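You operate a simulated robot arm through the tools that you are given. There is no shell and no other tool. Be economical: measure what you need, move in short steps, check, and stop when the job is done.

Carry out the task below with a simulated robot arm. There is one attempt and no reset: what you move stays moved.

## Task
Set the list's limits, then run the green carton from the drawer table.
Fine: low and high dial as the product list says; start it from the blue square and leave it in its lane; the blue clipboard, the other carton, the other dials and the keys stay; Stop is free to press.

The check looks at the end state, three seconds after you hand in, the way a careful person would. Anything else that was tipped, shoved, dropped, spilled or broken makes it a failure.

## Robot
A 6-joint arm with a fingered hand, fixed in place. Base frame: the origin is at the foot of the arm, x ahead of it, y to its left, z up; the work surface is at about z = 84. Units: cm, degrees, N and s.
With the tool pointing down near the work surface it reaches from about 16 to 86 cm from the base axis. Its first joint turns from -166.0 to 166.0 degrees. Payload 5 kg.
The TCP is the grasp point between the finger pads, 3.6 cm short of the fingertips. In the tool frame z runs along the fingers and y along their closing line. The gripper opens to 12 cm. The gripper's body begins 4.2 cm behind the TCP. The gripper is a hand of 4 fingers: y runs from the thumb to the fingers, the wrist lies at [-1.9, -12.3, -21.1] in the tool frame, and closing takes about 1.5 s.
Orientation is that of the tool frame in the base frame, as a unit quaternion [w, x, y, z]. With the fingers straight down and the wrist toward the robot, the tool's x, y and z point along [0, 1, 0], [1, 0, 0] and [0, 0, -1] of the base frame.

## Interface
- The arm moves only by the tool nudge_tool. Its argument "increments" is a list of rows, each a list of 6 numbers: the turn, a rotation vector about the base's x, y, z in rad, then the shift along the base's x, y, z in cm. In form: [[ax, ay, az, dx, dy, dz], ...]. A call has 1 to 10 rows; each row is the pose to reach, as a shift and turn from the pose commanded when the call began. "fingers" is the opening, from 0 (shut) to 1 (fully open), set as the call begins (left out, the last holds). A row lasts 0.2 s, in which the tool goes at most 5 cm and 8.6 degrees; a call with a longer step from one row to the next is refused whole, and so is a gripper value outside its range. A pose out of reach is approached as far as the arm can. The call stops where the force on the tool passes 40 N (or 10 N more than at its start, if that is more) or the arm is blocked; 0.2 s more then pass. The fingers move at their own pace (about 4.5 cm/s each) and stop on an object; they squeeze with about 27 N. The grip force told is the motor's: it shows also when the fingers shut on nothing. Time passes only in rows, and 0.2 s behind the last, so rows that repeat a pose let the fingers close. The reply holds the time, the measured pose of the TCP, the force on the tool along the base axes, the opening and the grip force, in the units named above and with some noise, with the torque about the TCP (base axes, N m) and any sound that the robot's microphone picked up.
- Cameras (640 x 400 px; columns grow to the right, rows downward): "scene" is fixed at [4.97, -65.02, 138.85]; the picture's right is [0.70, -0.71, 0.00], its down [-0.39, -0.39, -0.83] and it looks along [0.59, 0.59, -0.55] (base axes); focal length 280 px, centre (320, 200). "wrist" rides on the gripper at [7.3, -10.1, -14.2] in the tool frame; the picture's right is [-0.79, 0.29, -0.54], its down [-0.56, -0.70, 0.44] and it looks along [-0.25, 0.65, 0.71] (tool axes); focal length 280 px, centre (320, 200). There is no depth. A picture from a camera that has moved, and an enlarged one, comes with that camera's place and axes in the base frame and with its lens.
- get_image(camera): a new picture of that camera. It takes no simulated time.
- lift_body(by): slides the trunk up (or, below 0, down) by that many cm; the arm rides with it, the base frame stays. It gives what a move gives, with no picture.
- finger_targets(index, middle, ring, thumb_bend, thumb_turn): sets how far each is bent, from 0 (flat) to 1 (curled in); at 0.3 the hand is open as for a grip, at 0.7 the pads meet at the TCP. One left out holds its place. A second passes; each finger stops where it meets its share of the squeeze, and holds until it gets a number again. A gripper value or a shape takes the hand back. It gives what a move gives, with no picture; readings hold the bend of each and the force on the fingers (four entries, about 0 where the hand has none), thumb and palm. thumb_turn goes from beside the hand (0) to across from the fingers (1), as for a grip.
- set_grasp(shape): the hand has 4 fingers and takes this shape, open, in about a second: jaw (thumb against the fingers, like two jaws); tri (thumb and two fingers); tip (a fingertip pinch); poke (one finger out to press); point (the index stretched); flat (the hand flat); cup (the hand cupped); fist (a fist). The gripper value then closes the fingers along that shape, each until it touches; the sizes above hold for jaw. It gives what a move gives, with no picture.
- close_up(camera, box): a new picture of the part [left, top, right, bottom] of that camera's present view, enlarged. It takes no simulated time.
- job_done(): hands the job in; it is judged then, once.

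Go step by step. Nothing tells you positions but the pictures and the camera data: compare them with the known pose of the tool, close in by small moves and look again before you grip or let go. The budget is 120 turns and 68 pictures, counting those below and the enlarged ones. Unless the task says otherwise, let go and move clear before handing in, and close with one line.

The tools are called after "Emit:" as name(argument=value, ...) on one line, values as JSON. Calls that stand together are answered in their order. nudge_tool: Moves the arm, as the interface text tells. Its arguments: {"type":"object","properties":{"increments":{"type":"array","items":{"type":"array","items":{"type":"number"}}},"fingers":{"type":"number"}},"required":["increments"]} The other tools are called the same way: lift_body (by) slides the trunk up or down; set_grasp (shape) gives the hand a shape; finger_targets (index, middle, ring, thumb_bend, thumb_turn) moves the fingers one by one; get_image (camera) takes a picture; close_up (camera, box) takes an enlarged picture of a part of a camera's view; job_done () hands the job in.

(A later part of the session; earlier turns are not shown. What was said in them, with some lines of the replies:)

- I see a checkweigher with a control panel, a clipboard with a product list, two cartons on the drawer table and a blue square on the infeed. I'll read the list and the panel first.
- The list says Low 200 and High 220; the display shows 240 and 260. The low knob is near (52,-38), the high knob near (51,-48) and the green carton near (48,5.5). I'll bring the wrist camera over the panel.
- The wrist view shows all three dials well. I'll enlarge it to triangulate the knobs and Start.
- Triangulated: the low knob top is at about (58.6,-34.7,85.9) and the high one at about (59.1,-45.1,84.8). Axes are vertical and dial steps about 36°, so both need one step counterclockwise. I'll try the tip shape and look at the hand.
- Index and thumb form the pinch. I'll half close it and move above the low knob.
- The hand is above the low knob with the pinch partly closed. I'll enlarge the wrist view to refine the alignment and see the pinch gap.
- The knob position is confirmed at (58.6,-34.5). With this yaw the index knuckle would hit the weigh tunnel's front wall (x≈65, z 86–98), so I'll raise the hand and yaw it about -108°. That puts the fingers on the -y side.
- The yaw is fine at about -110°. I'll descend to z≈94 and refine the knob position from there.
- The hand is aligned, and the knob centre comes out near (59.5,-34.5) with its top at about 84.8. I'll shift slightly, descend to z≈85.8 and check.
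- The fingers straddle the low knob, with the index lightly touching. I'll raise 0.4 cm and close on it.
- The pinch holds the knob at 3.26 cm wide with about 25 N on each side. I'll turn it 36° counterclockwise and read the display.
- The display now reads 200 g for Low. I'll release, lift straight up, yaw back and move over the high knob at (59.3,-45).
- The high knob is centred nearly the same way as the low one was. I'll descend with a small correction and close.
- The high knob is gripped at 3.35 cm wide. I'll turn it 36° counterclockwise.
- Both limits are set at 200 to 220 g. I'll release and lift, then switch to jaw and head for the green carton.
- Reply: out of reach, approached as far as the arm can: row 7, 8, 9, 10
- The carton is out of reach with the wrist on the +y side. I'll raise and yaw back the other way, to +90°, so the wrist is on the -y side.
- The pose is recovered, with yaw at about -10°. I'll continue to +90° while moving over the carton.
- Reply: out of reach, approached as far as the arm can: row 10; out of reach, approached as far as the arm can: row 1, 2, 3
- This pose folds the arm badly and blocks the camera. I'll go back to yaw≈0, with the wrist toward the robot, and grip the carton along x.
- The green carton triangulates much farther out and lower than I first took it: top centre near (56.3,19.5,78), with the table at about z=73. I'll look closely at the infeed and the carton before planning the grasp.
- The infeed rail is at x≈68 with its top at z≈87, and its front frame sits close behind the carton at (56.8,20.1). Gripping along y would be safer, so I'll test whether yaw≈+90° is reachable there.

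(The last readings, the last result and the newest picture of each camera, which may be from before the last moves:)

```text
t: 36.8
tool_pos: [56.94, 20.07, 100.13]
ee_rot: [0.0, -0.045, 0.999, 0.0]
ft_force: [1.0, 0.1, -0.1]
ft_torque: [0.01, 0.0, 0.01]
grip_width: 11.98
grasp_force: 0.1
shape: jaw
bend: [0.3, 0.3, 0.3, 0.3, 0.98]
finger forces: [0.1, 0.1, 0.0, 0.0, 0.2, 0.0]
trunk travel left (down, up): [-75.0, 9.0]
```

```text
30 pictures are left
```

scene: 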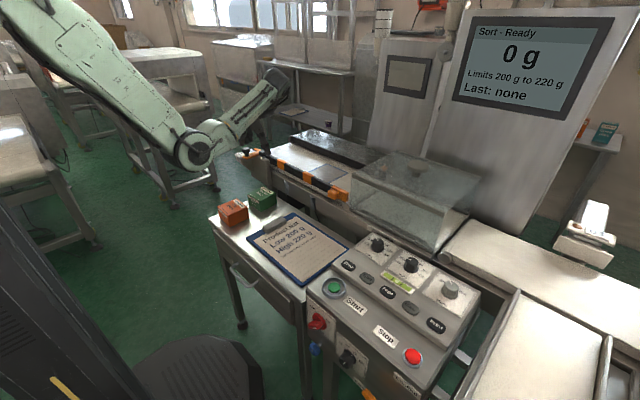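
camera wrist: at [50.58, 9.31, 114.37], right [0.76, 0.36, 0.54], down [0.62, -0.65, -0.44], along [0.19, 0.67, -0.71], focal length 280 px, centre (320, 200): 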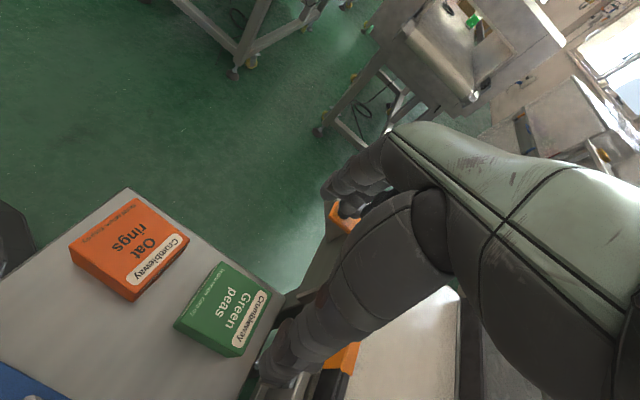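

Yaw 95° is reachable, and this view puts the carton centre at about (56.4,19.8). I'll narrow the opening slightly, descend partway and check.

Emit:
nudge_tool(increments=[[0, 0, 0, -0.5, -0.2, -2], [0, 0, 0, -0.5, -0.2, -5], [0, 0, 0, -0.5, -0.2, -8], [0, 0, 0, -0.5, -0.2, -11], [0, 0, 0, -0.5, -0.2, -13], [0, 0, 0, -0.5, -0.2, -13]], fingers=0.9)

Emit:
get_image(camera="wrist")

Emit:
close_up(camera="scene", box=[200, 90, 360, 230])

```text
t: 38.2
tool_pos: [56.27, 19.85, 87.32]
ee_rot: [0.0, -0.044, 0.999, 0.0]
ft_force: [1.0, -0.7, -0.8]
ft_torque: [0.01, 0.0, -0.04]
grip_width: 10.78
grasp_force: 0.0
shape: jaw
bend: [0.27, 0.32, 0.31, 0.39, 0.98]
finger forces: [0.0, 0.0, 0.1, 0.1, 0.0, 0.1]
trunk travel left (down, up): [-75.0, 9.0]
```

```text
29 pictures are left
camera wrist: at [49.83, 9.01, 101.42], right [0.76, 0.36, 0.54], down [0.62, -0.65, -0.44], along [0.19, 0.67, -0.71], focal length 280 px, centre (320, 200)
```

wrist: 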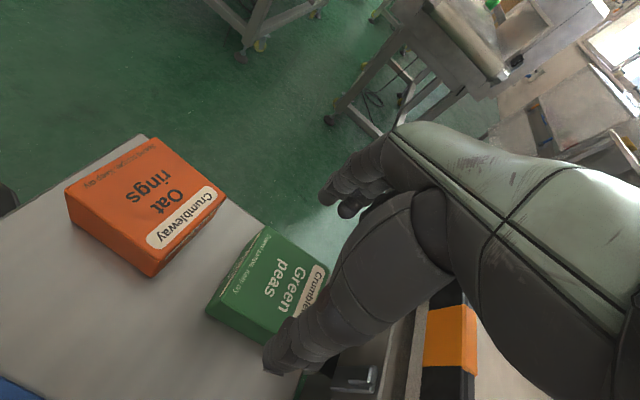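

```text
2.86 times, centred on (280, 160) of scene
camera zoom: at [4.97, -65.02, 138.85], right [0.7, -0.71, 0.0], down [-0.39, -0.39, -0.83], along [0.59, 0.59, -0.55], focal length 799 px, centre (434, 314)
```

zoom: 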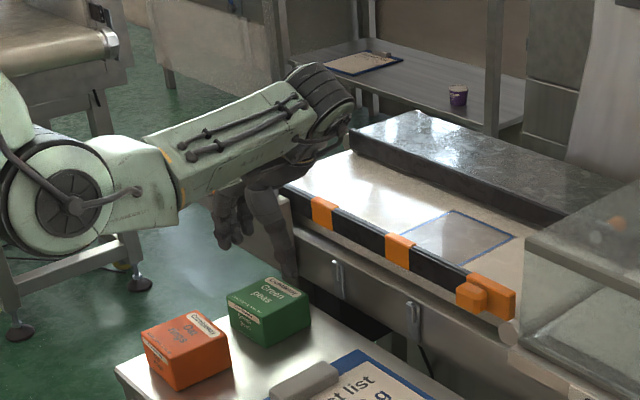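

Alignment is good, within about 0.5 cm. I'll descend to just above the table in two steps, watching forces.

Emit:
nudge_tool(increments=[[0, 0, 0, -0.2, 0.2, -2], [0, 0, 0, -0.2, 0.2, -4], [0, 0, 0, -0.2, 0.2, -5.5]])

Emit:
get_image(camera="wrist")

Emit:
close_up(camera="scene", box=[200, 90, 360, 230])

```text
t: 39.0
tool_pos: [56.18, 20.14, 81.63]
ee_rot: [0.001, -0.044, 0.999, 0.0]
ft_force: [0.2, 1.1, 0.0]
ft_torque: [0.02, -0.02, 0.01]
grip_width: 10.82
grasp_force: 0.1
shape: jaw
bend: [0.27, 0.32, 0.31, 0.39, 0.98]
finger forces: [0.0, 0.0, 0.1, 0.0, 0.0, 0.0]
trunk travel left (down, up): [-75.0, 9.0]
```

```text
27 pictures are left
camera wrist: at [49.71, 9.3, 95.88], right [0.76, 0.36, 0.54], down [0.62, -0.65, -0.44], along [0.2, 0.67, -0.71], focal length 280 px, centre (320, 200)
```

wrist: 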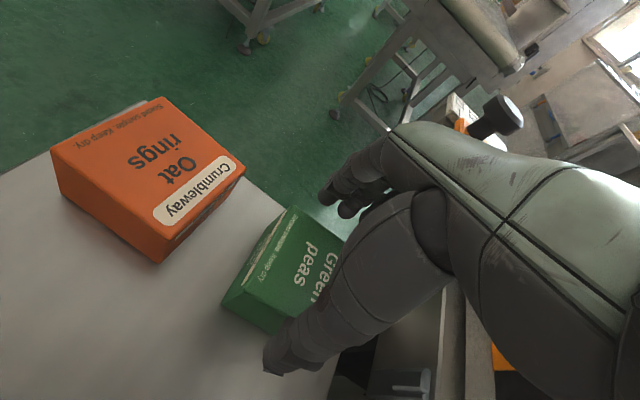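

```text
2.86 times, centred on (280, 160) of scene
camera zoom: at [4.97, -65.02, 138.85], right [0.7, -0.71, 0.0], down [-0.39, -0.39, -0.83], along [0.59, 0.59, -0.55], focal length 799 px, centre (434, 314)
```

zoom: 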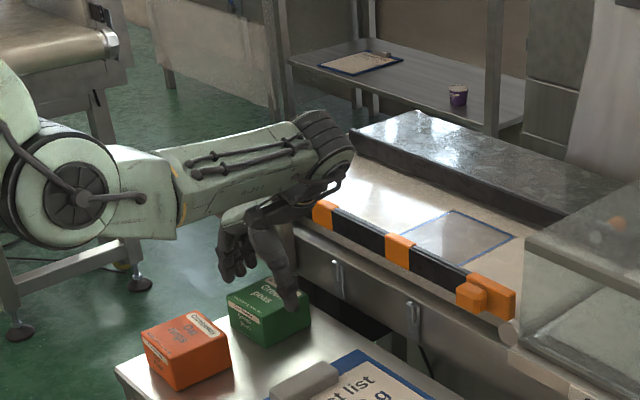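

Still aligned, with fingers and thumb on either side of the carton. I'll go down the last 4 cm.

Emit:
nudge_tool(increments=[[0, 0, 0, 0, -0.1, -1.5], [0, 0, 0, 0, -0.1, -3], [0, 0, 0, 0, -0.1, -4], [0, 0, 0, 0, -0.1, -4]])

Emit:
get_image(camera="wrist")

Emit:
close_up(camera="scene", box=[220, 130, 348, 230])

```text
t: 40.0
tool_pos: [56.19, 20.0, 77.67]
ee_rot: [0.0, -0.043, 0.999, 0.0]
ft_force: [0.5, 0.6, 0.5]
ft_torque: [0.02, 0.0, 0.01]
grip_width: 10.82
grasp_force: 0.0
shape: jaw
bend: [0.27, 0.32, 0.31, 0.39, 0.98]
finger forces: [0.1, 0.0, 0.0, 0.0, 0.1, 0.0]
trunk travel left (down, up): [-75.0, 9.0]
```

```text
25 pictures are left
camera wrist: at [49.69, 9.28, 91.92], right [0.76, 0.36, 0.54], down [0.62, -0.65, -0.44], along [0.19, 0.67, -0.71], focal length 280 px, centre (320, 200)
```

wrist: 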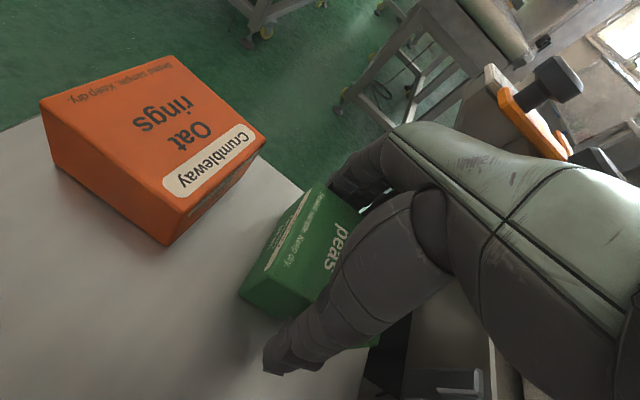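

```text
4.00 times, centred on (284, 180) of scene
camera zoom: at [4.97, -65.02, 138.85], right [0.7, -0.71, 0.0], down [-0.39, -0.39, -0.83], along [0.59, 0.59, -0.55], focal length 1119 px, centre (464, 280)
```

zoom: 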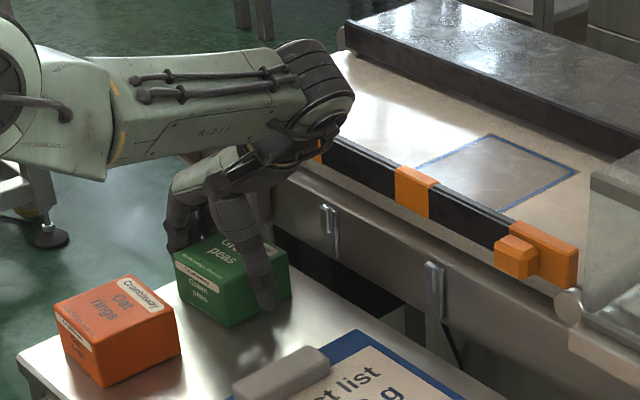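

The fingers straddle the carton with nothing touching. Closing now.

Emit:
nudge_tool(increments=[[0, 0, 0, 0, 0, 0], [0, 0, 0, 0, 0, 0], [0, 0, 0, 0, 0, 0], [0, 0, 0, 0, 0, 0], [0, 0, 0, 0, 0, 0], [0, 0, 0, 0, 0, 0], [0, 0, 0, 0, 0, 0]], fingers=0.4)

Emit:
nudge_tool(increments=[[0, 0, 0, 0, 0, 1], [0, 0, 0, 0, 0, 3], [0, 0, 0, 0, 0, 3]])

Emit:
close_up(camera="scene", box=[220, 130, 348, 230])

```text
t: 41.6
tool_pos: [56.07, 20.08, 77.74]
ee_rot: [0.001, -0.043, 0.999, 0.0]
ft_force: [-0.5, 0.0, -0.6]
ft_torque: [-0.05, -0.02, -0.02]
grip_width: 7.92
grasp_force: 26.6
shape: jaw
bend: [0.27, 0.39, 0.37, 0.62, 0.99]
finger forces: [13.7, 7.3, 3.3, 0.1, 24.5, 0.0]
trunk travel left (down, up): [-75.0, 9.0]
```

```text
t: 42.4
tool_pos: [56.1, 20.1, 80.51]
ee_rot: [0.0, -0.044, 0.999, 0.0]
ft_force: [0.6, 0.5, -2.6]
ft_torque: [0.01, 0.04, -0.02]
grip_width: 7.91
grasp_force: 27.2
shape: jaw
bend: [0.27, 0.39, 0.37, 0.62, 0.99]
finger forces: [13.6, 7.4, 3.3, 0.0, 24.5, 0.0]
trunk travel left (down, up): [-75.0, 9.0]
```

```text
4.00 times, centred on (284, 180) of scene
camera zoom: at [4.97, -65.02, 138.85], right [0.7, -0.71, 0.0], down [-0.39, -0.39, -0.83], along [0.59, 0.59, -0.55], focal length 1119 px, centre (464, 280)
```

zoom: 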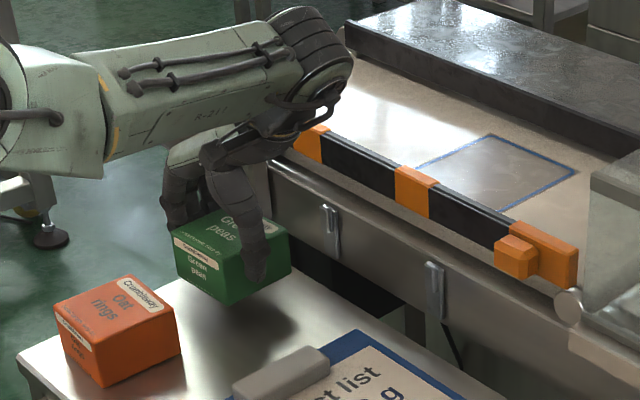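

The carton is lifted, 7.9 cm wide and firmly held. The blue square's centre triangulates to (79.1,4.8) on a belt at z≈85. I'll lift to z≈99, yaw back to 0 and carry it over the rail.

Emit:
nudge_tool(increments=[[0, 0, 0, 0, 0, 4], [0, 0, 0, 0, 0, 8], [0, 0, 0, 0, 0, 12], [0, 0, 0, 0, 0, 16], [0, 0, 0, 0, 0, 19], [0, 0, -0.14, 1, -1, 19], [0, 0, -0.28, 3, -2, 19], [0, 0, -0.42, 5, -3, 19], [0, 0, -0.56, 7, -5, 19], [0, 0, -0.7, 9, -7, 19]])

Emit:
nudge_tool(increments=[[0, 0, -0.14, 2, -2, 0], [0, 0, -0.28, 4, -4, 0], [0, 0, -0.42, 6, -6, 0], [0, 0, -0.56, 8, -8, 0], [0, 0, -0.7, 10, -8.2, 0], [0, 0, -0.84, 12, -8.2, 0], [0, 0, -0.96, 14, -8.2, 0], [0, 0, -0.96, 14, -8.2, 0]])

Emit:
get_image(camera="wrist")

Emit:
close_up(camera="scene", box=[240, 80, 400, 220])

```text
t: 44.6
tool_pos: [65.38, 12.71, 99.6]
ee_rot: [0.0, 0.303, 0.953, 0.0]
ft_force: [0.6, 0.6, -2.7]
ft_torque: [0.04, 0.03, -0.02]
grip_width: 7.87
grasp_force: 27.4
shape: jaw
bend: [0.27, 0.39, 0.37, 0.62, 0.99]
finger forces: [13.9, 7.4, 3.2, 0.0, 24.5, 0.0]
trunk travel left (down, up): [-75.0, 9.0]
```

```text
t: 46.4
tool_pos: [79.15, 4.64, 99.69]
ee_rot: [0.0, 0.708, 0.706, 0.0]
ft_force: [0.3, 0.2, -2.7]
ft_torque: [-0.02, -0.03, -0.03]
grip_width: 7.9
grasp_force: 27.2
shape: jaw
bend: [0.27, 0.39, 0.37, 0.62, 0.99]
finger forces: [13.9, 7.4, 3.3, 0.0, 24.7, 0.0]
trunk travel left (down, up): [-75.0, 9.0]
```

```text
22 pictures are left
camera wrist: at [69.02, 11.9, 114.03], right [0.29, -0.79, 0.54], down [-0.7, -0.56, -0.44], along [0.65, -0.25, -0.71], focal length 280 px, centre (320, 200)
```

wrist: 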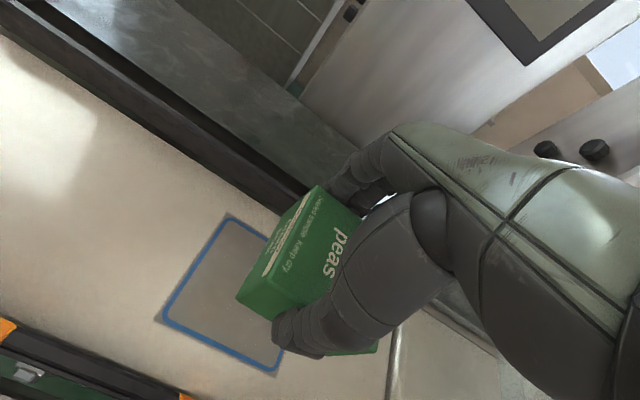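

```text
2.86 times, centred on (320, 150) of scene
camera zoom: at [4.97, -65.02, 138.85], right [0.7, -0.71, 0.0], down [-0.39, -0.39, -0.83], along [0.59, 0.59, -0.55], focal length 799 px, centre (320, 343)
```

zoom: 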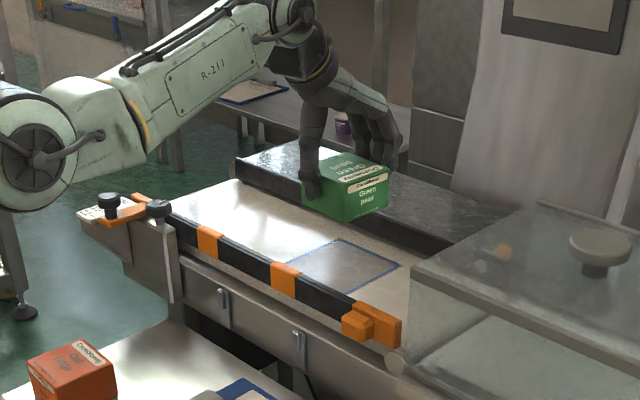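

The carton is above the square, whose centre refines to (79.4,5.2). I'll shift slightly and lower.

Emit:
nudge_tool(increments=[[0, 0, 0, 0.2, 0.5, -2], [0, 0, 0, 0.2, 0.5, -5], [0, 0, 0, 0.2, 0.5, -7.5], [0, 0, 0, 0.2, 0.5, -9], [0, 0, 0, 0.2, 0.5, -9]])

Emit:
close_up(camera="scene", box=[280, 110, 376, 200])

```text
t: 47.6
tool_pos: [79.38, 5.19, 90.72]
ee_rot: [0.0, 0.708, 0.706, 0.0]
ft_force: [1.3, 1.0, -2.2]
ft_torque: [-0.01, 0.01, 0.02]
grip_width: 7.9
grasp_force: 27.4
shape: jaw
bend: [0.27, 0.39, 0.37, 0.62, 0.99]
finger forces: [13.8, 7.4, 3.3, 0.0, 24.5, 0.1]
trunk travel left (down, up): [-75.0, 9.0]
```

```text
4.44 times, centred on (328, 155) of scene
camera zoom: at [4.97, -65.02, 138.85], right [0.7, -0.71, 0.0], down [-0.39, -0.39, -0.83], along [0.59, 0.59, -0.55], focal length 1243 px, centre (284, 400)
```

zoom: 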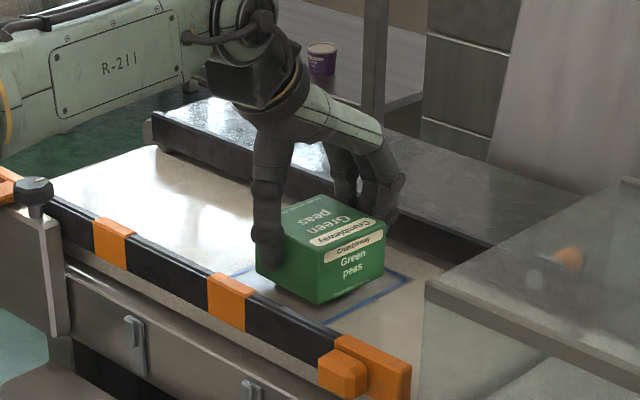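

The carton is just above the square with blue border visible around it. I'll lower in small steps until contact.

Emit:
nudge_tool(increments=[[0, 0, 0, 0, 0, -0.3], [0, 0, 0, 0, 0, -0.6], [0, 0, 0, 0, 0, -0.8]])

```text
t: 48.4
tool_pos: [79.37, 5.47, 89.94]
ee_rot: [-0.001, 0.708, 0.706, 0.0]
ft_force: [0.0, 0.6, -2.5]
ft_torque: [0.02, -0.01, 0.0]
grip_width: 7.88
grasp_force: 27.4
shape: jaw
bend: [0.27, 0.39, 0.37, 0.62, 0.99]
finger forces: [13.8, 7.4, 3.3, 0.1, 24.5, 0.1]
trunk travel left (down, up): [-75.0, 9.0]
```

Emit:
nudge_tool(increments=[[0, 0, 0, 0, 0, -0.2], [0, 0, 0, 0, 0, -0.4], [0, 0, 0, 0, 0, -0.5]])

Emit:
close_up(camera="scene", box=[296, 130, 360, 190])

```text
t: 49.2
tool_pos: [79.31, 5.31, 89.63]
ee_rot: [0.001, 0.708, 0.706, 0.002]
ft_force: [0.1, 1.0, 6.1]
ft_torque: [-0.01, 0.18, -0.02]
grip_width: 7.88
grasp_force: 26.9
shape: jaw
bend: [0.27, 0.39, 0.37, 0.62, 0.99]
finger forces: [14.3, 7.8, 3.8, 0.0, 25.8, 0.1]
trunk travel left (down, up): [-75.0, 9.0]
```

```text
6.67 times, centred on (328, 160) of scene
camera zoom: at [4.97, -65.02, 138.85], right [0.7, -0.71, 0.0], down [-0.39, -0.39, -0.83], along [0.59, 0.59, -0.55], focal length 1865 px, centre (267, 467)
```

zoom: 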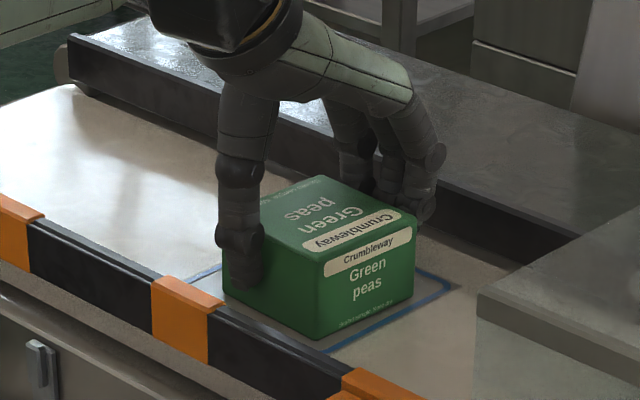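

Contact is made with the belt. I'll release, wait and lift straight up.

Emit:
nudge_tool(increments=[[0, 0, 0, 0, 0, 0.1], [0, 0, 0, 0, 0, 0.1], [0, 0, 0, 0, 0, 0.1], [0, 0, 0, 0, 0, 0.1], [0, 0, 0, 0, 0, 0.1], [0, 0, 0, 0, 0, 2], [0, 0, 0, 0, 0, 5], [0, 0, 0, 0, 0, 9], [0, 0, 0, 0, 0, 13], [0, 0, 0, 0, 0, 16]], fingers=0.88)

Emit:
close_up(camera="scene", box=[280, 100, 400, 200])

```text
t: 51.4
tool_pos: [79.39, 5.27, 105.32]
ee_rot: [0.0, 0.708, 0.706, -0.001]
ft_force: [0.4, 1.2, -0.3]
ft_torque: [0.04, -0.04, 0.03]
grip_width: 10.56
grasp_force: 0.0
shape: jaw
bend: [0.27, 0.32, 0.31, 0.42, 0.98]
finger forces: [0.0, 0.0, 0.0, 0.1, 0.1, 0.0]
trunk travel left (down, up): [-75.0, 9.0]
```

```text
4.00 times, centred on (340, 150) of scene
camera zoom: at [4.97, -65.02, 138.85], right [0.7, -0.71, 0.0], down [-0.39, -0.39, -0.83], along [0.59, 0.59, -0.55], focal length 1119 px, centre (240, 400)
```

zoom: 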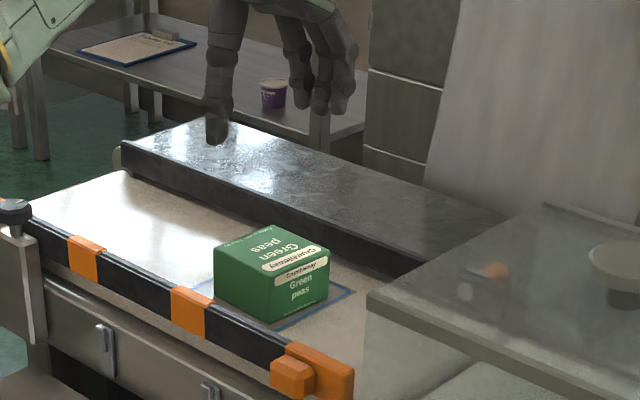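

The carton sits squarely on the blue square. The Start button triangulates to about (40.5,-34.6,81.7). I'll move there in the poke shape.

Emit:
nudge_tool(increments=[[0, 0, 0, -4, 0, 1], [0, 0, 0, -8, 0, 2], [0, 0, 0, -12, -1, 2], [0, 0, 0, -16, -3, 2], [0, 0, 0, -20, -6, 2], [0, 0, 0, -23, -10, 2], [0, 0, 0, -26, -14, 2], [0, 0, 0, -29, -18, 2], [0, 0, 0, -32, -22, 2], [0, 0, 0, -34, -26, 2]])

Emit:
nudge_tool(increments=[[0, 0, 0, -1.5, -4, 0], [0, 0, 0, -3, -8, 0], [0, 0, 0, -4.5, -12, -2], [0, 0, 0, -4.9, -14, -6]])

Emit:
set_grasp(shape="poke")

Emit:
get_image(camera="wrist")

Emit:
close_up(camera="scene", box=[280, 160, 440, 300])

```text
t: 53.6
tool_pos: [45.27, -20.98, 107.32]
ee_rot: [-0.001, 0.708, 0.706, -0.001]
ft_force: [0.6, -0.7, -0.1]
ft_torque: [0.05, 0.02, 0.03]
grip_width: 10.54
grasp_force: 0.0
shape: jaw
bend: [0.27, 0.32, 0.31, 0.42, 0.98]
finger forces: [0.1, 0.0, 0.1, 0.1, 0.0, 0.0]
trunk travel left (down, up): [-75.0, 9.0]
```

```text
t: 54.6
tool_pos: [40.44, -34.7, 101.26]
ee_rot: [0.0, 0.708, 0.706, 0.0]
ft_force: [0.4, 0.1, 0.2]
ft_torque: [0.01, -0.06, 0.01]
grip_width: 10.56
grasp_force: 0.1
shape: jaw
bend: [0.27, 0.32, 0.31, 0.42, 0.98]
finger forces: [0.1, 0.0, 0.1, 0.1, 0.1, 0.0]
trunk travel left (down, up): [-75.0, 9.0]
```

```text
t: 55.5
tool_pos: [40.6, -34.67, 101.45]
ee_rot: [0.0, 0.708, 0.706, 0.0]
ft_force: [-0.8, 0.0, 0.3]
ft_torque: [-0.02, 0.0, -0.01]
grip_width: 0.0
grasp_force: 0.2
shape: poke
bend: [0.7, 0.7, 0.99, 1.0, 1.0]
finger forces: [0.0, 0.0, 0.0, 0.0, 0.0, 0.0]
trunk travel left (down, up): [-75.0, 9.0]
```

```text
17 pictures are left
camera wrist: at [30.3, -27.44, 115.68], right [0.29, -0.79, 0.54], down [-0.7, -0.56, -0.44], along [0.65, -0.25, -0.71], focal length 280 px, centre (320, 200)
```

wrist: 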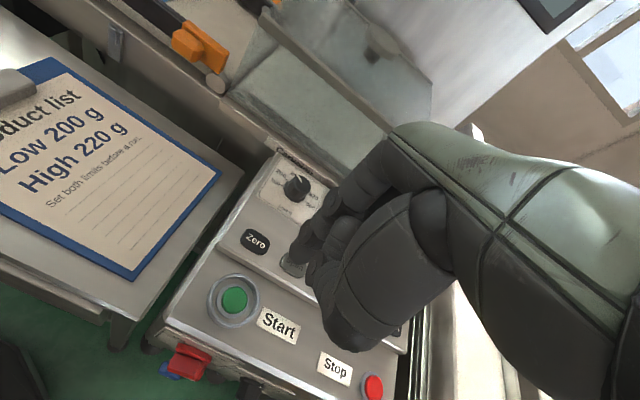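

```text
2.86 times, centred on (360, 230) of scene
camera zoom: at [4.97, -65.02, 138.85], right [0.7, -0.71, 0.0], down [-0.39, -0.39, -0.83], along [0.59, 0.59, -0.55], focal length 799 px, centre (206, 114)
```

zoom: 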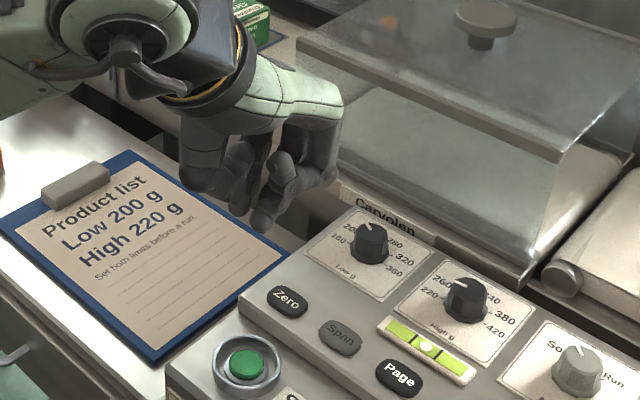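

In the poke shape the fingertip is about 4 cm below the TCP. I'll enlarge to check the tip, since two fingers seem to be extended.

Emit:
close_up(camera="wrist", box=[200, 180, 360, 340])

```text
2.50 times, centred on (280, 260) of wrist
camera zoom: at [30.3, -27.44, 115.68], right [0.29, -0.79, 0.54], down [-0.7, -0.56, -0.44], along [0.65, -0.25, -0.71], focal length 701 px, centre (420, 50)
```

zoom: 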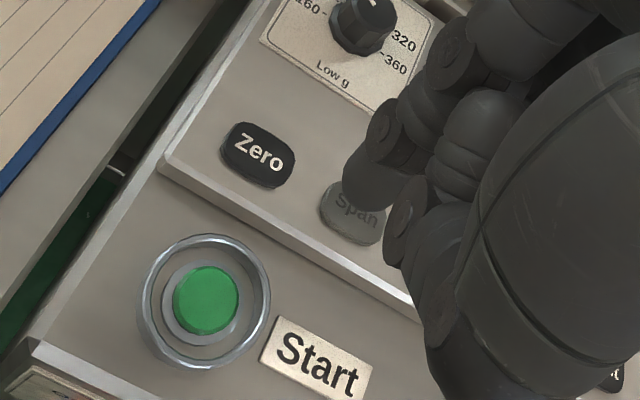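

The index leads but the middle is also half out. I'll curl the middle fully so only the index presses.

Emit:
finger_targets(index=0.6, middle=1.0, ring=1.0, thumb_bend=1.0)

Emit:
close_up(camera="wrist", box=[200, 180, 360, 340])

Emit:
close_up(camera="scene", box=[310, 190, 406, 300])

```text
t: 56.5
tool_pos: [40.42, -34.63, 101.45]
ee_rot: [0.0, 0.708, 0.707, -0.001]
ft_force: [0.5, -0.3, 0.5]
ft_torque: [0.02, 0.0, 0.03]
grip_width: 3.33
grasp_force: 0.0
shape: fingers
bend: [0.29, 1.0, 1.0, 1.0, 1.0]
finger forces: [0.0, 0.0, 0.0, 0.0, 0.1, 0.0]
trunk travel left (down, up): [-75.0, 9.0]
```

```text
2.50 times, centred on (280, 260) of wrist
camera zoom: at [30.3, -27.45, 115.65], right [0.29, -0.79, 0.54], down [-0.7, -0.56, -0.44], along [0.65, -0.25, -0.71], focal length 701 px, centre (420, 50)
```

zoom: 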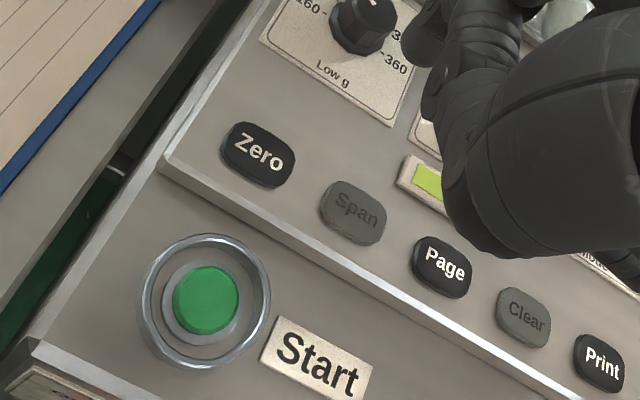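

```text
3.64 times, centred on (358, 245) of scene
camera zoom: at [4.97, -65.02, 138.85], right [0.7, -0.71, 0.0], down [-0.39, -0.39, -0.83], along [0.59, 0.59, -0.55], focal length 1017 px, centre (182, 36)
```

zoom: 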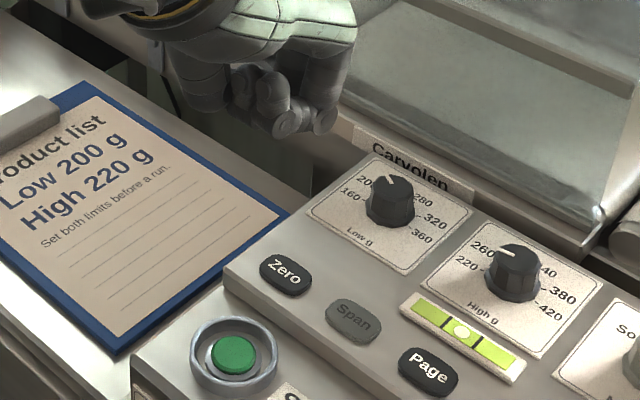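

The index ended up swung too far out. I'll bend it more so it points down under the TCP, keeping the middle curled.

Emit:
finger_targets(index=0.75, middle=1.0)

Emit:
close_up(camera="wrist", box=[200, 160, 360, 320])

Emit:
close_up(camera="scene", box=[310, 190, 406, 300])

```text
t: 57.5
tool_pos: [40.48, -34.76, 101.38]
ee_rot: [0.0, 0.707, 0.707, 0.0]
ft_force: [-0.7, 0.9, 0.0]
ft_torque: [-0.01, 0.0, -0.01]
grip_width: 2.54
grasp_force: 0.0
shape: fingers
bend: [0.74, 1.0, 1.0, 1.0, 1.0]
finger forces: [0.0, 0.0, 0.0, 0.0, 0.1, 0.1]
trunk travel left (down, up): [-75.0, 9.0]
```

```text
2.50 times, centred on (280, 240) of wrist
camera zoom: at [30.3, -27.45, 115.65], right [0.29, -0.79, 0.54], down [-0.7, -0.56, -0.44], along [0.65, -0.25, -0.71], focal length 701 px, centre (420, 100)
```

zoom: 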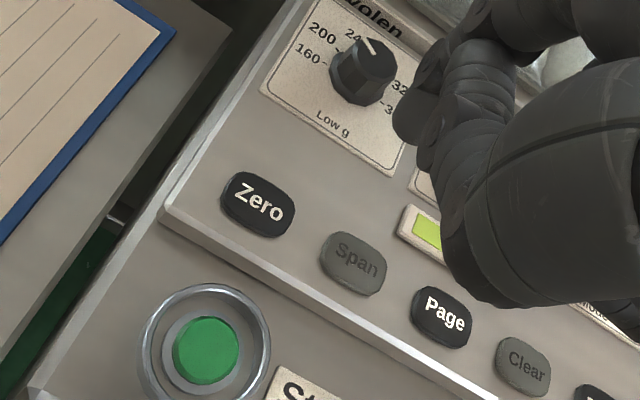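

```text
3.64 times, centred on (358, 245) of scene
camera zoom: at [4.97, -65.02, 138.85], right [0.7, -0.71, 0.0], down [-0.39, -0.39, -0.83], along [0.59, 0.59, -0.55], focal length 1017 px, centre (182, 36)
```

zoom: 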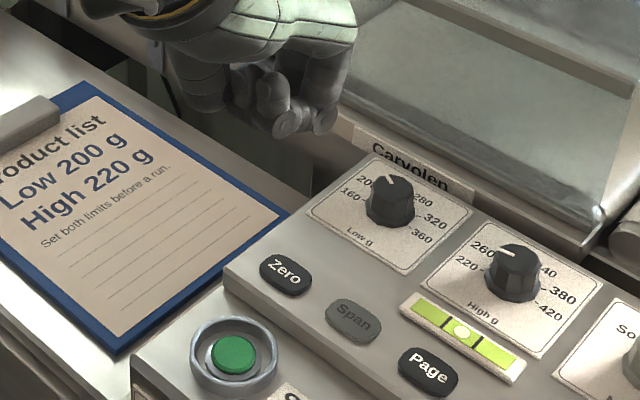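

The poke shape's own tip was better placed, under the TCP at about (+0.8,0,-4.6). I'll return to it, align over Start at (40.5,-34.4) and descend close.

Emit:
set_grasp(shape="poke")

Emit:
nudge_tool(increments=[[0, 0, 0, -0.8, 0.3, -3], [0, 0, 0, -0.8, 0.3, -6], [0, 0, 0, -0.8, 0.3, -9], [0, 0, 0, -0.8, 0.3, -11.5], [0, 0, 0, -0.8, 0.3, -11.5]])

Emit:
get_image(camera="wrist")

Emit:
close_up(camera="scene", box=[300, 230, 396, 330])

```text
t: 58.4
tool_pos: [40.54, -34.58, 101.48]
ee_rot: [-0.001, 0.708, 0.706, 0.0]
ft_force: [0.0, 0.1, -0.3]
ft_torque: [0.0, 0.01, -0.04]
grip_width: 0.0
grasp_force: 0.1
shape: poke
bend: [0.7, 0.7, 0.99, 1.0, 1.0]
finger forces: [0.0, 0.0, 0.0, 0.0, 0.0, 0.0]
trunk travel left (down, up): [-75.0, 9.0]
```

```text
t: 59.6
tool_pos: [39.37, -34.4, 89.67]
ee_rot: [0.0, 0.708, 0.706, 0.0]
ft_force: [-0.2, -1.1, -0.5]
ft_torque: [0.01, 0.0, 0.01]
grip_width: 0.01
grasp_force: 0.0
shape: poke
bend: [0.7, 0.7, 0.99, 1.0, 1.0]
finger forces: [0.0, 0.0, 0.1, 0.1, 0.1, 0.0]
trunk travel left (down, up): [-75.0, 9.0]
```

```text
10 pictures are left
camera wrist: at [29.24, -27.1, 103.98], right [0.29, -0.79, 0.54], down [-0.7, -0.56, -0.44], along [0.65, -0.25, -0.71], focal length 280 px, centre (320, 200)
```

wrist: 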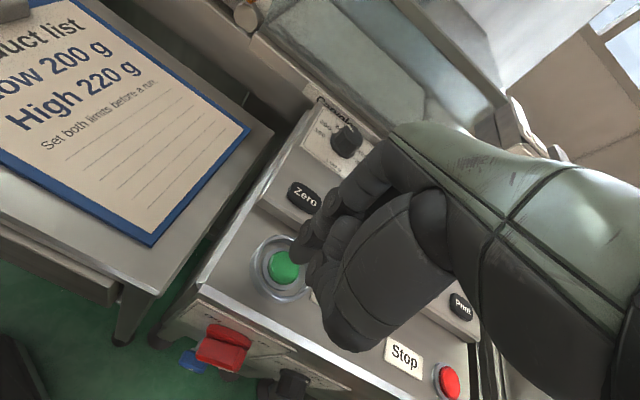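

```text
4.00 times, centred on (348, 280) of scene
camera zoom: at [4.97, -65.02, 138.85], right [0.7, -0.71, 0.0], down [-0.39, -0.39, -0.83], along [0.59, 0.59, -0.55], focal length 1119 px, centre (208, -120)
```

zoom: 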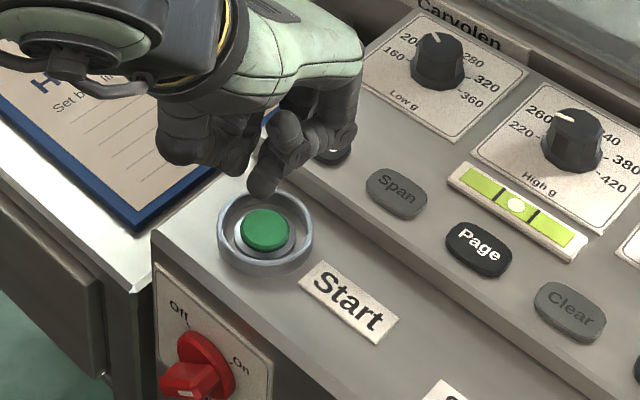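

The fingertip hangs right above Start, about 3.5 cm up. I'll press down gently.

Emit:
nudge_tool(increments=[[0, 0, 0, 0.3, 0, -1.5], [0, 0, 0, 0.3, 0, -2.8], [0, 0, 0, 0.3, 0, -3.3], [0, 0, 0, 0.3, 0, -3.6], [0, 0, 0, 0.3, 0, -3.9], [0, 0, 0, 0.3, 0, -4.1]])

```text
t: 61.0
tool_pos: [39.9, -34.58, 85.9]
ee_rot: [0.0, 0.708, 0.706, -0.001]
ft_force: [0.2, -0.6, 0.4]
ft_torque: [0.01, 0.02, 0.0]
grip_width: 0.01
grasp_force: 0.1
shape: poke
bend: [0.7, 0.7, 0.99, 1.0, 1.0]
finger forces: [0.0, 0.0, 0.0, 0.0, 0.0, 0.0]
trunk travel left (down, up): [-75.0, 9.0]
```

No contact yet; continuing down in fine steps.

Emit:
nudge_tool(increments=[[0, 0, 0, 0, 0, -0.2], [0, 0, 0, 0, 0, -0.4], [0, 0, 0, 0, 0, -0.6], [0, 0, 0, 0, 0, -0.8], [0, 0, 0, 0, 0, -1.0]])

Emit:
close_up(camera="scene", box=[300, 0, 640, 320])

```text
t: 62.2
tool_pos: [39.83, -34.44, 84.68]
ee_rot: [0.001, 0.708, 0.707, 0.0]
ft_force: [0.0, 0.6, 0.4]
ft_torque: [-0.01, -0.01, 0.03]
grip_width: 0.0
grasp_force: 0.1
shape: poke
bend: [0.7, 0.7, 0.99, 1.0, 1.0]
finger forces: [0.0, 0.2, 0.0, 0.0, 0.0, 0.0]
trunk travel left (down, up): [-75.0, 9.0]
```

```text
1.25 times, centred on (470, 160) of scene
camera zoom: at [4.97, -65.02, 138.85], right [0.7, -0.71, 0.0], down [-0.39, -0.39, -0.83], along [0.59, 0.59, -0.55], focal length 350 px, centre (132, 250)
```

zoom: 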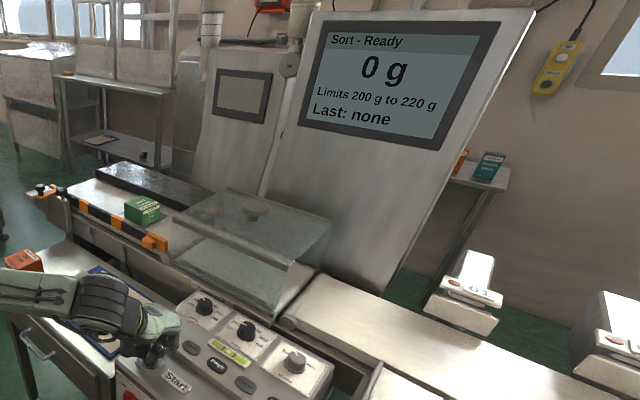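

Still no contact. I'll go on down in fine steps until I feel force.

Emit:
nudge_tool(increments=[[0, 0, 0, 0, 0, -0.2], [0, 0, 0, 0, 0, -0.4], [0, 0, 0, 0, 0, -0.6]])

```text
t: 63.0
tool_pos: [39.94, -34.51, 84.39]
ee_rot: [0.0, 0.709, 0.705, 0.0]
ft_force: [0.7, -1.3, 3.0]
ft_torque: [-0.11, -0.01, -0.02]
grip_width: 0.0
grasp_force: 0.0
shape: poke
bend: [0.7, 0.7, 0.99, 1.0, 1.0]
finger forces: [0.0, 3.6, 0.0, 0.0, 0.1, 0.0]
trunk travel left (down, up): [-75.0, 9.0]
heard: click
```

A click was heard. I'll lift off and see whether it started.

Emit:
nudge_tool(increments=[[0, 0, 0, 0, 0, 1], [0, 0, 0, 0, 0, 4], [0, 0, 0, 0, 0, 8], [0, 0, 0, 0, 0, 12], [0, 0, 0, 0, 0, 16]])

Emit:
close_up(camera="scene", box=[240, 0, 640, 320])

```text
t: 64.2
tool_pos: [39.68, -34.83, 100.2]
ee_rot: [0.0, 0.708, 0.706, 0.0]
ft_force: [-1.0, 0.0, -0.2]
ft_torque: [-0.01, -0.01, 0.03]
grip_width: 0.0
grasp_force: 0.1
shape: poke
bend: [0.7, 0.7, 0.99, 1.0, 1.0]
finger forces: [0.0, 0.1, 0.1, 0.0, 0.1, 0.1]
trunk travel left (down, up): [-75.0, 9.0]
```

```text
1.25 times, centred on (440, 160) of scene
camera zoom: at [4.97, -65.02, 138.85], right [0.7, -0.71, 0.0], down [-0.39, -0.39, -0.83], along [0.59, 0.59, -0.55], focal length 350 px, centre (170, 250)
```

zoom: 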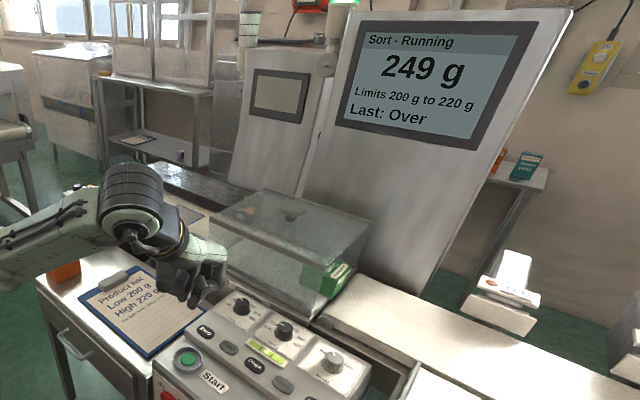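

It's running: 249 g, Over. I'll wait clear while it gets sorted into its lane.

Emit:
nudge_tool(increments=[[0, 0, 0, 0, 0, 1], [0, 0, 0, 0, 0, 2], [0, 0, 0, 0, 0, 2], [0, 0, 0, 0, 0, 2], [0, 0, 0, 0, 0, 2], [0, 0, 0, 0, 0, 2], [0, 0, 0, 0, 0, 2], [0, 0, 0, 0, 0, 2], [0, 0, 0, 0, 0, 2], [0, 0, 0, 0, 0, 2]])

Emit:
nudge_tool(increments=[[0, 0, 0, 0, 0, 0], [0, 0, 0, 0, 0, 0], [0, 0, 0, 0, 0, 0], [0, 0, 0, 0, 0, 0], [0, 0, 0, 0, 0, 0], [0, 0, 0, 0, 0, 0], [0, 0, 0, 0, 0, 0], [0, 0, 0, 0, 0, 0], [0, 0, 0, 0, 0, 0], [0, 0, 0, 0, 0, 0]])

Emit:
get_image(camera="scene")

```text
t: 66.4
tool_pos: [39.86, -34.74, 102.29]
ee_rot: [0.001, 0.708, 0.707, 0.0]
ft_force: [0.1, 0.3, 0.3]
ft_torque: [0.02, 0.0, 0.0]
grip_width: 0.0
grasp_force: 0.1
shape: poke
bend: [0.7, 0.7, 0.99, 1.0, 1.0]
finger forces: [0.1, 0.1, 0.0, 0.1, 0.0, 0.0]
trunk travel left (down, up): [-75.0, 9.0]
```

```text
t: 68.6
tool_pos: [39.83, -34.67, 102.29]
ee_rot: [0.001, 0.707, 0.707, 0.0]
ft_force: [0.6, -0.4, 0.8]
ft_torque: [0.0, -0.02, 0.03]
grip_width: 0.01
grasp_force: 0.0
shape: poke
bend: [0.7, 0.7, 0.99, 1.0, 1.0]
finger forces: [0.0, 0.1, 0.1, 0.0, 0.1, 0.0]
trunk travel left (down, up): [-75.0, 9.0]
```

```text
6 pictures are left
```

scene: 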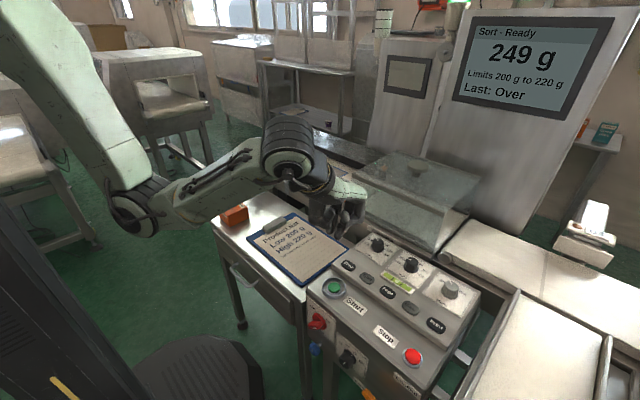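

The machine is back to Ready with "Last: Over" and limits 200–220 intact. I'll turn the wrist camera toward the lanes for a final check.

Emit:
nudge_tool(increments=[[0, 0, -0.14, 1, 0, 2], [0, 0, -0.28, 2, 0, 4], [0, 0, -0.42, 3, 0, 6], [0, 0, -0.56, 4, -1, 8], [0, 0, -0.7, 6, -2, 8], [0, 0, -0.84, 8, -3, 8], [0, 0, -0.98, 10, -4, 8], [0, 0, -1.12, 12, -6, 8], [0, 0, -1.26, 14, -8, 8], [0, 0, -1.4, 14, -10, 8]])

Emit:
get_image(camera="wrist")

```text
t: 70.8
tool_pos: [54.1, -44.55, 110.06]
ee_rot: [0.0, 0.997, 0.083, 0.0]
ft_force: [0.1, 0.0, -1.0]
ft_torque: [0.0, 0.01, -0.02]
grip_width: 0.0
grasp_force: 0.0
shape: poke
bend: [0.7, 0.7, 0.99, 1.0, 1.0]
finger forces: [0.0, 0.1, 0.0, 0.1, 0.0, 0.0]
trunk travel left (down, up): [-75.0, 9.0]
```

```text
5 pictures are left
camera wrist: at [59.54, -33.4, 124.3], right [-0.73, -0.42, 0.54], down [-0.67, 0.6, -0.44], along [-0.14, -0.69, -0.71], focal length 280 px, centre (320, 200)
```

wrist: 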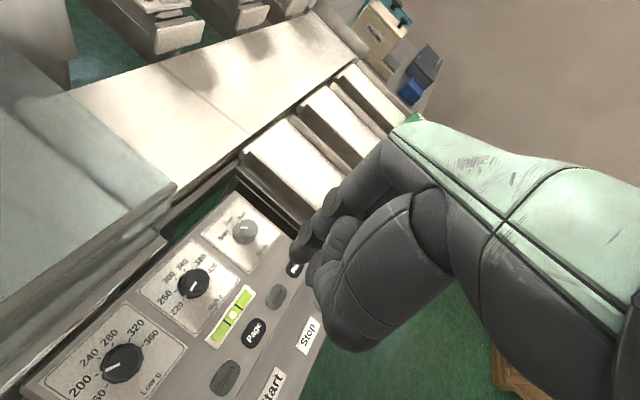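

Both dials read 200 and 220, and a bit of green shows in the third outlet lane. The hand is clear and nothing else has moved, so I'm handing in.

Emit:
job_done()

```text
The job is handed in.
```

I set the limits to 200 g and 220 g and ran the green carton from the blue square. It weighed 249 g and the display shows "Last: Over". I took the bit of green in the third outlet lane to be the carton, though the hand hid most of that view.
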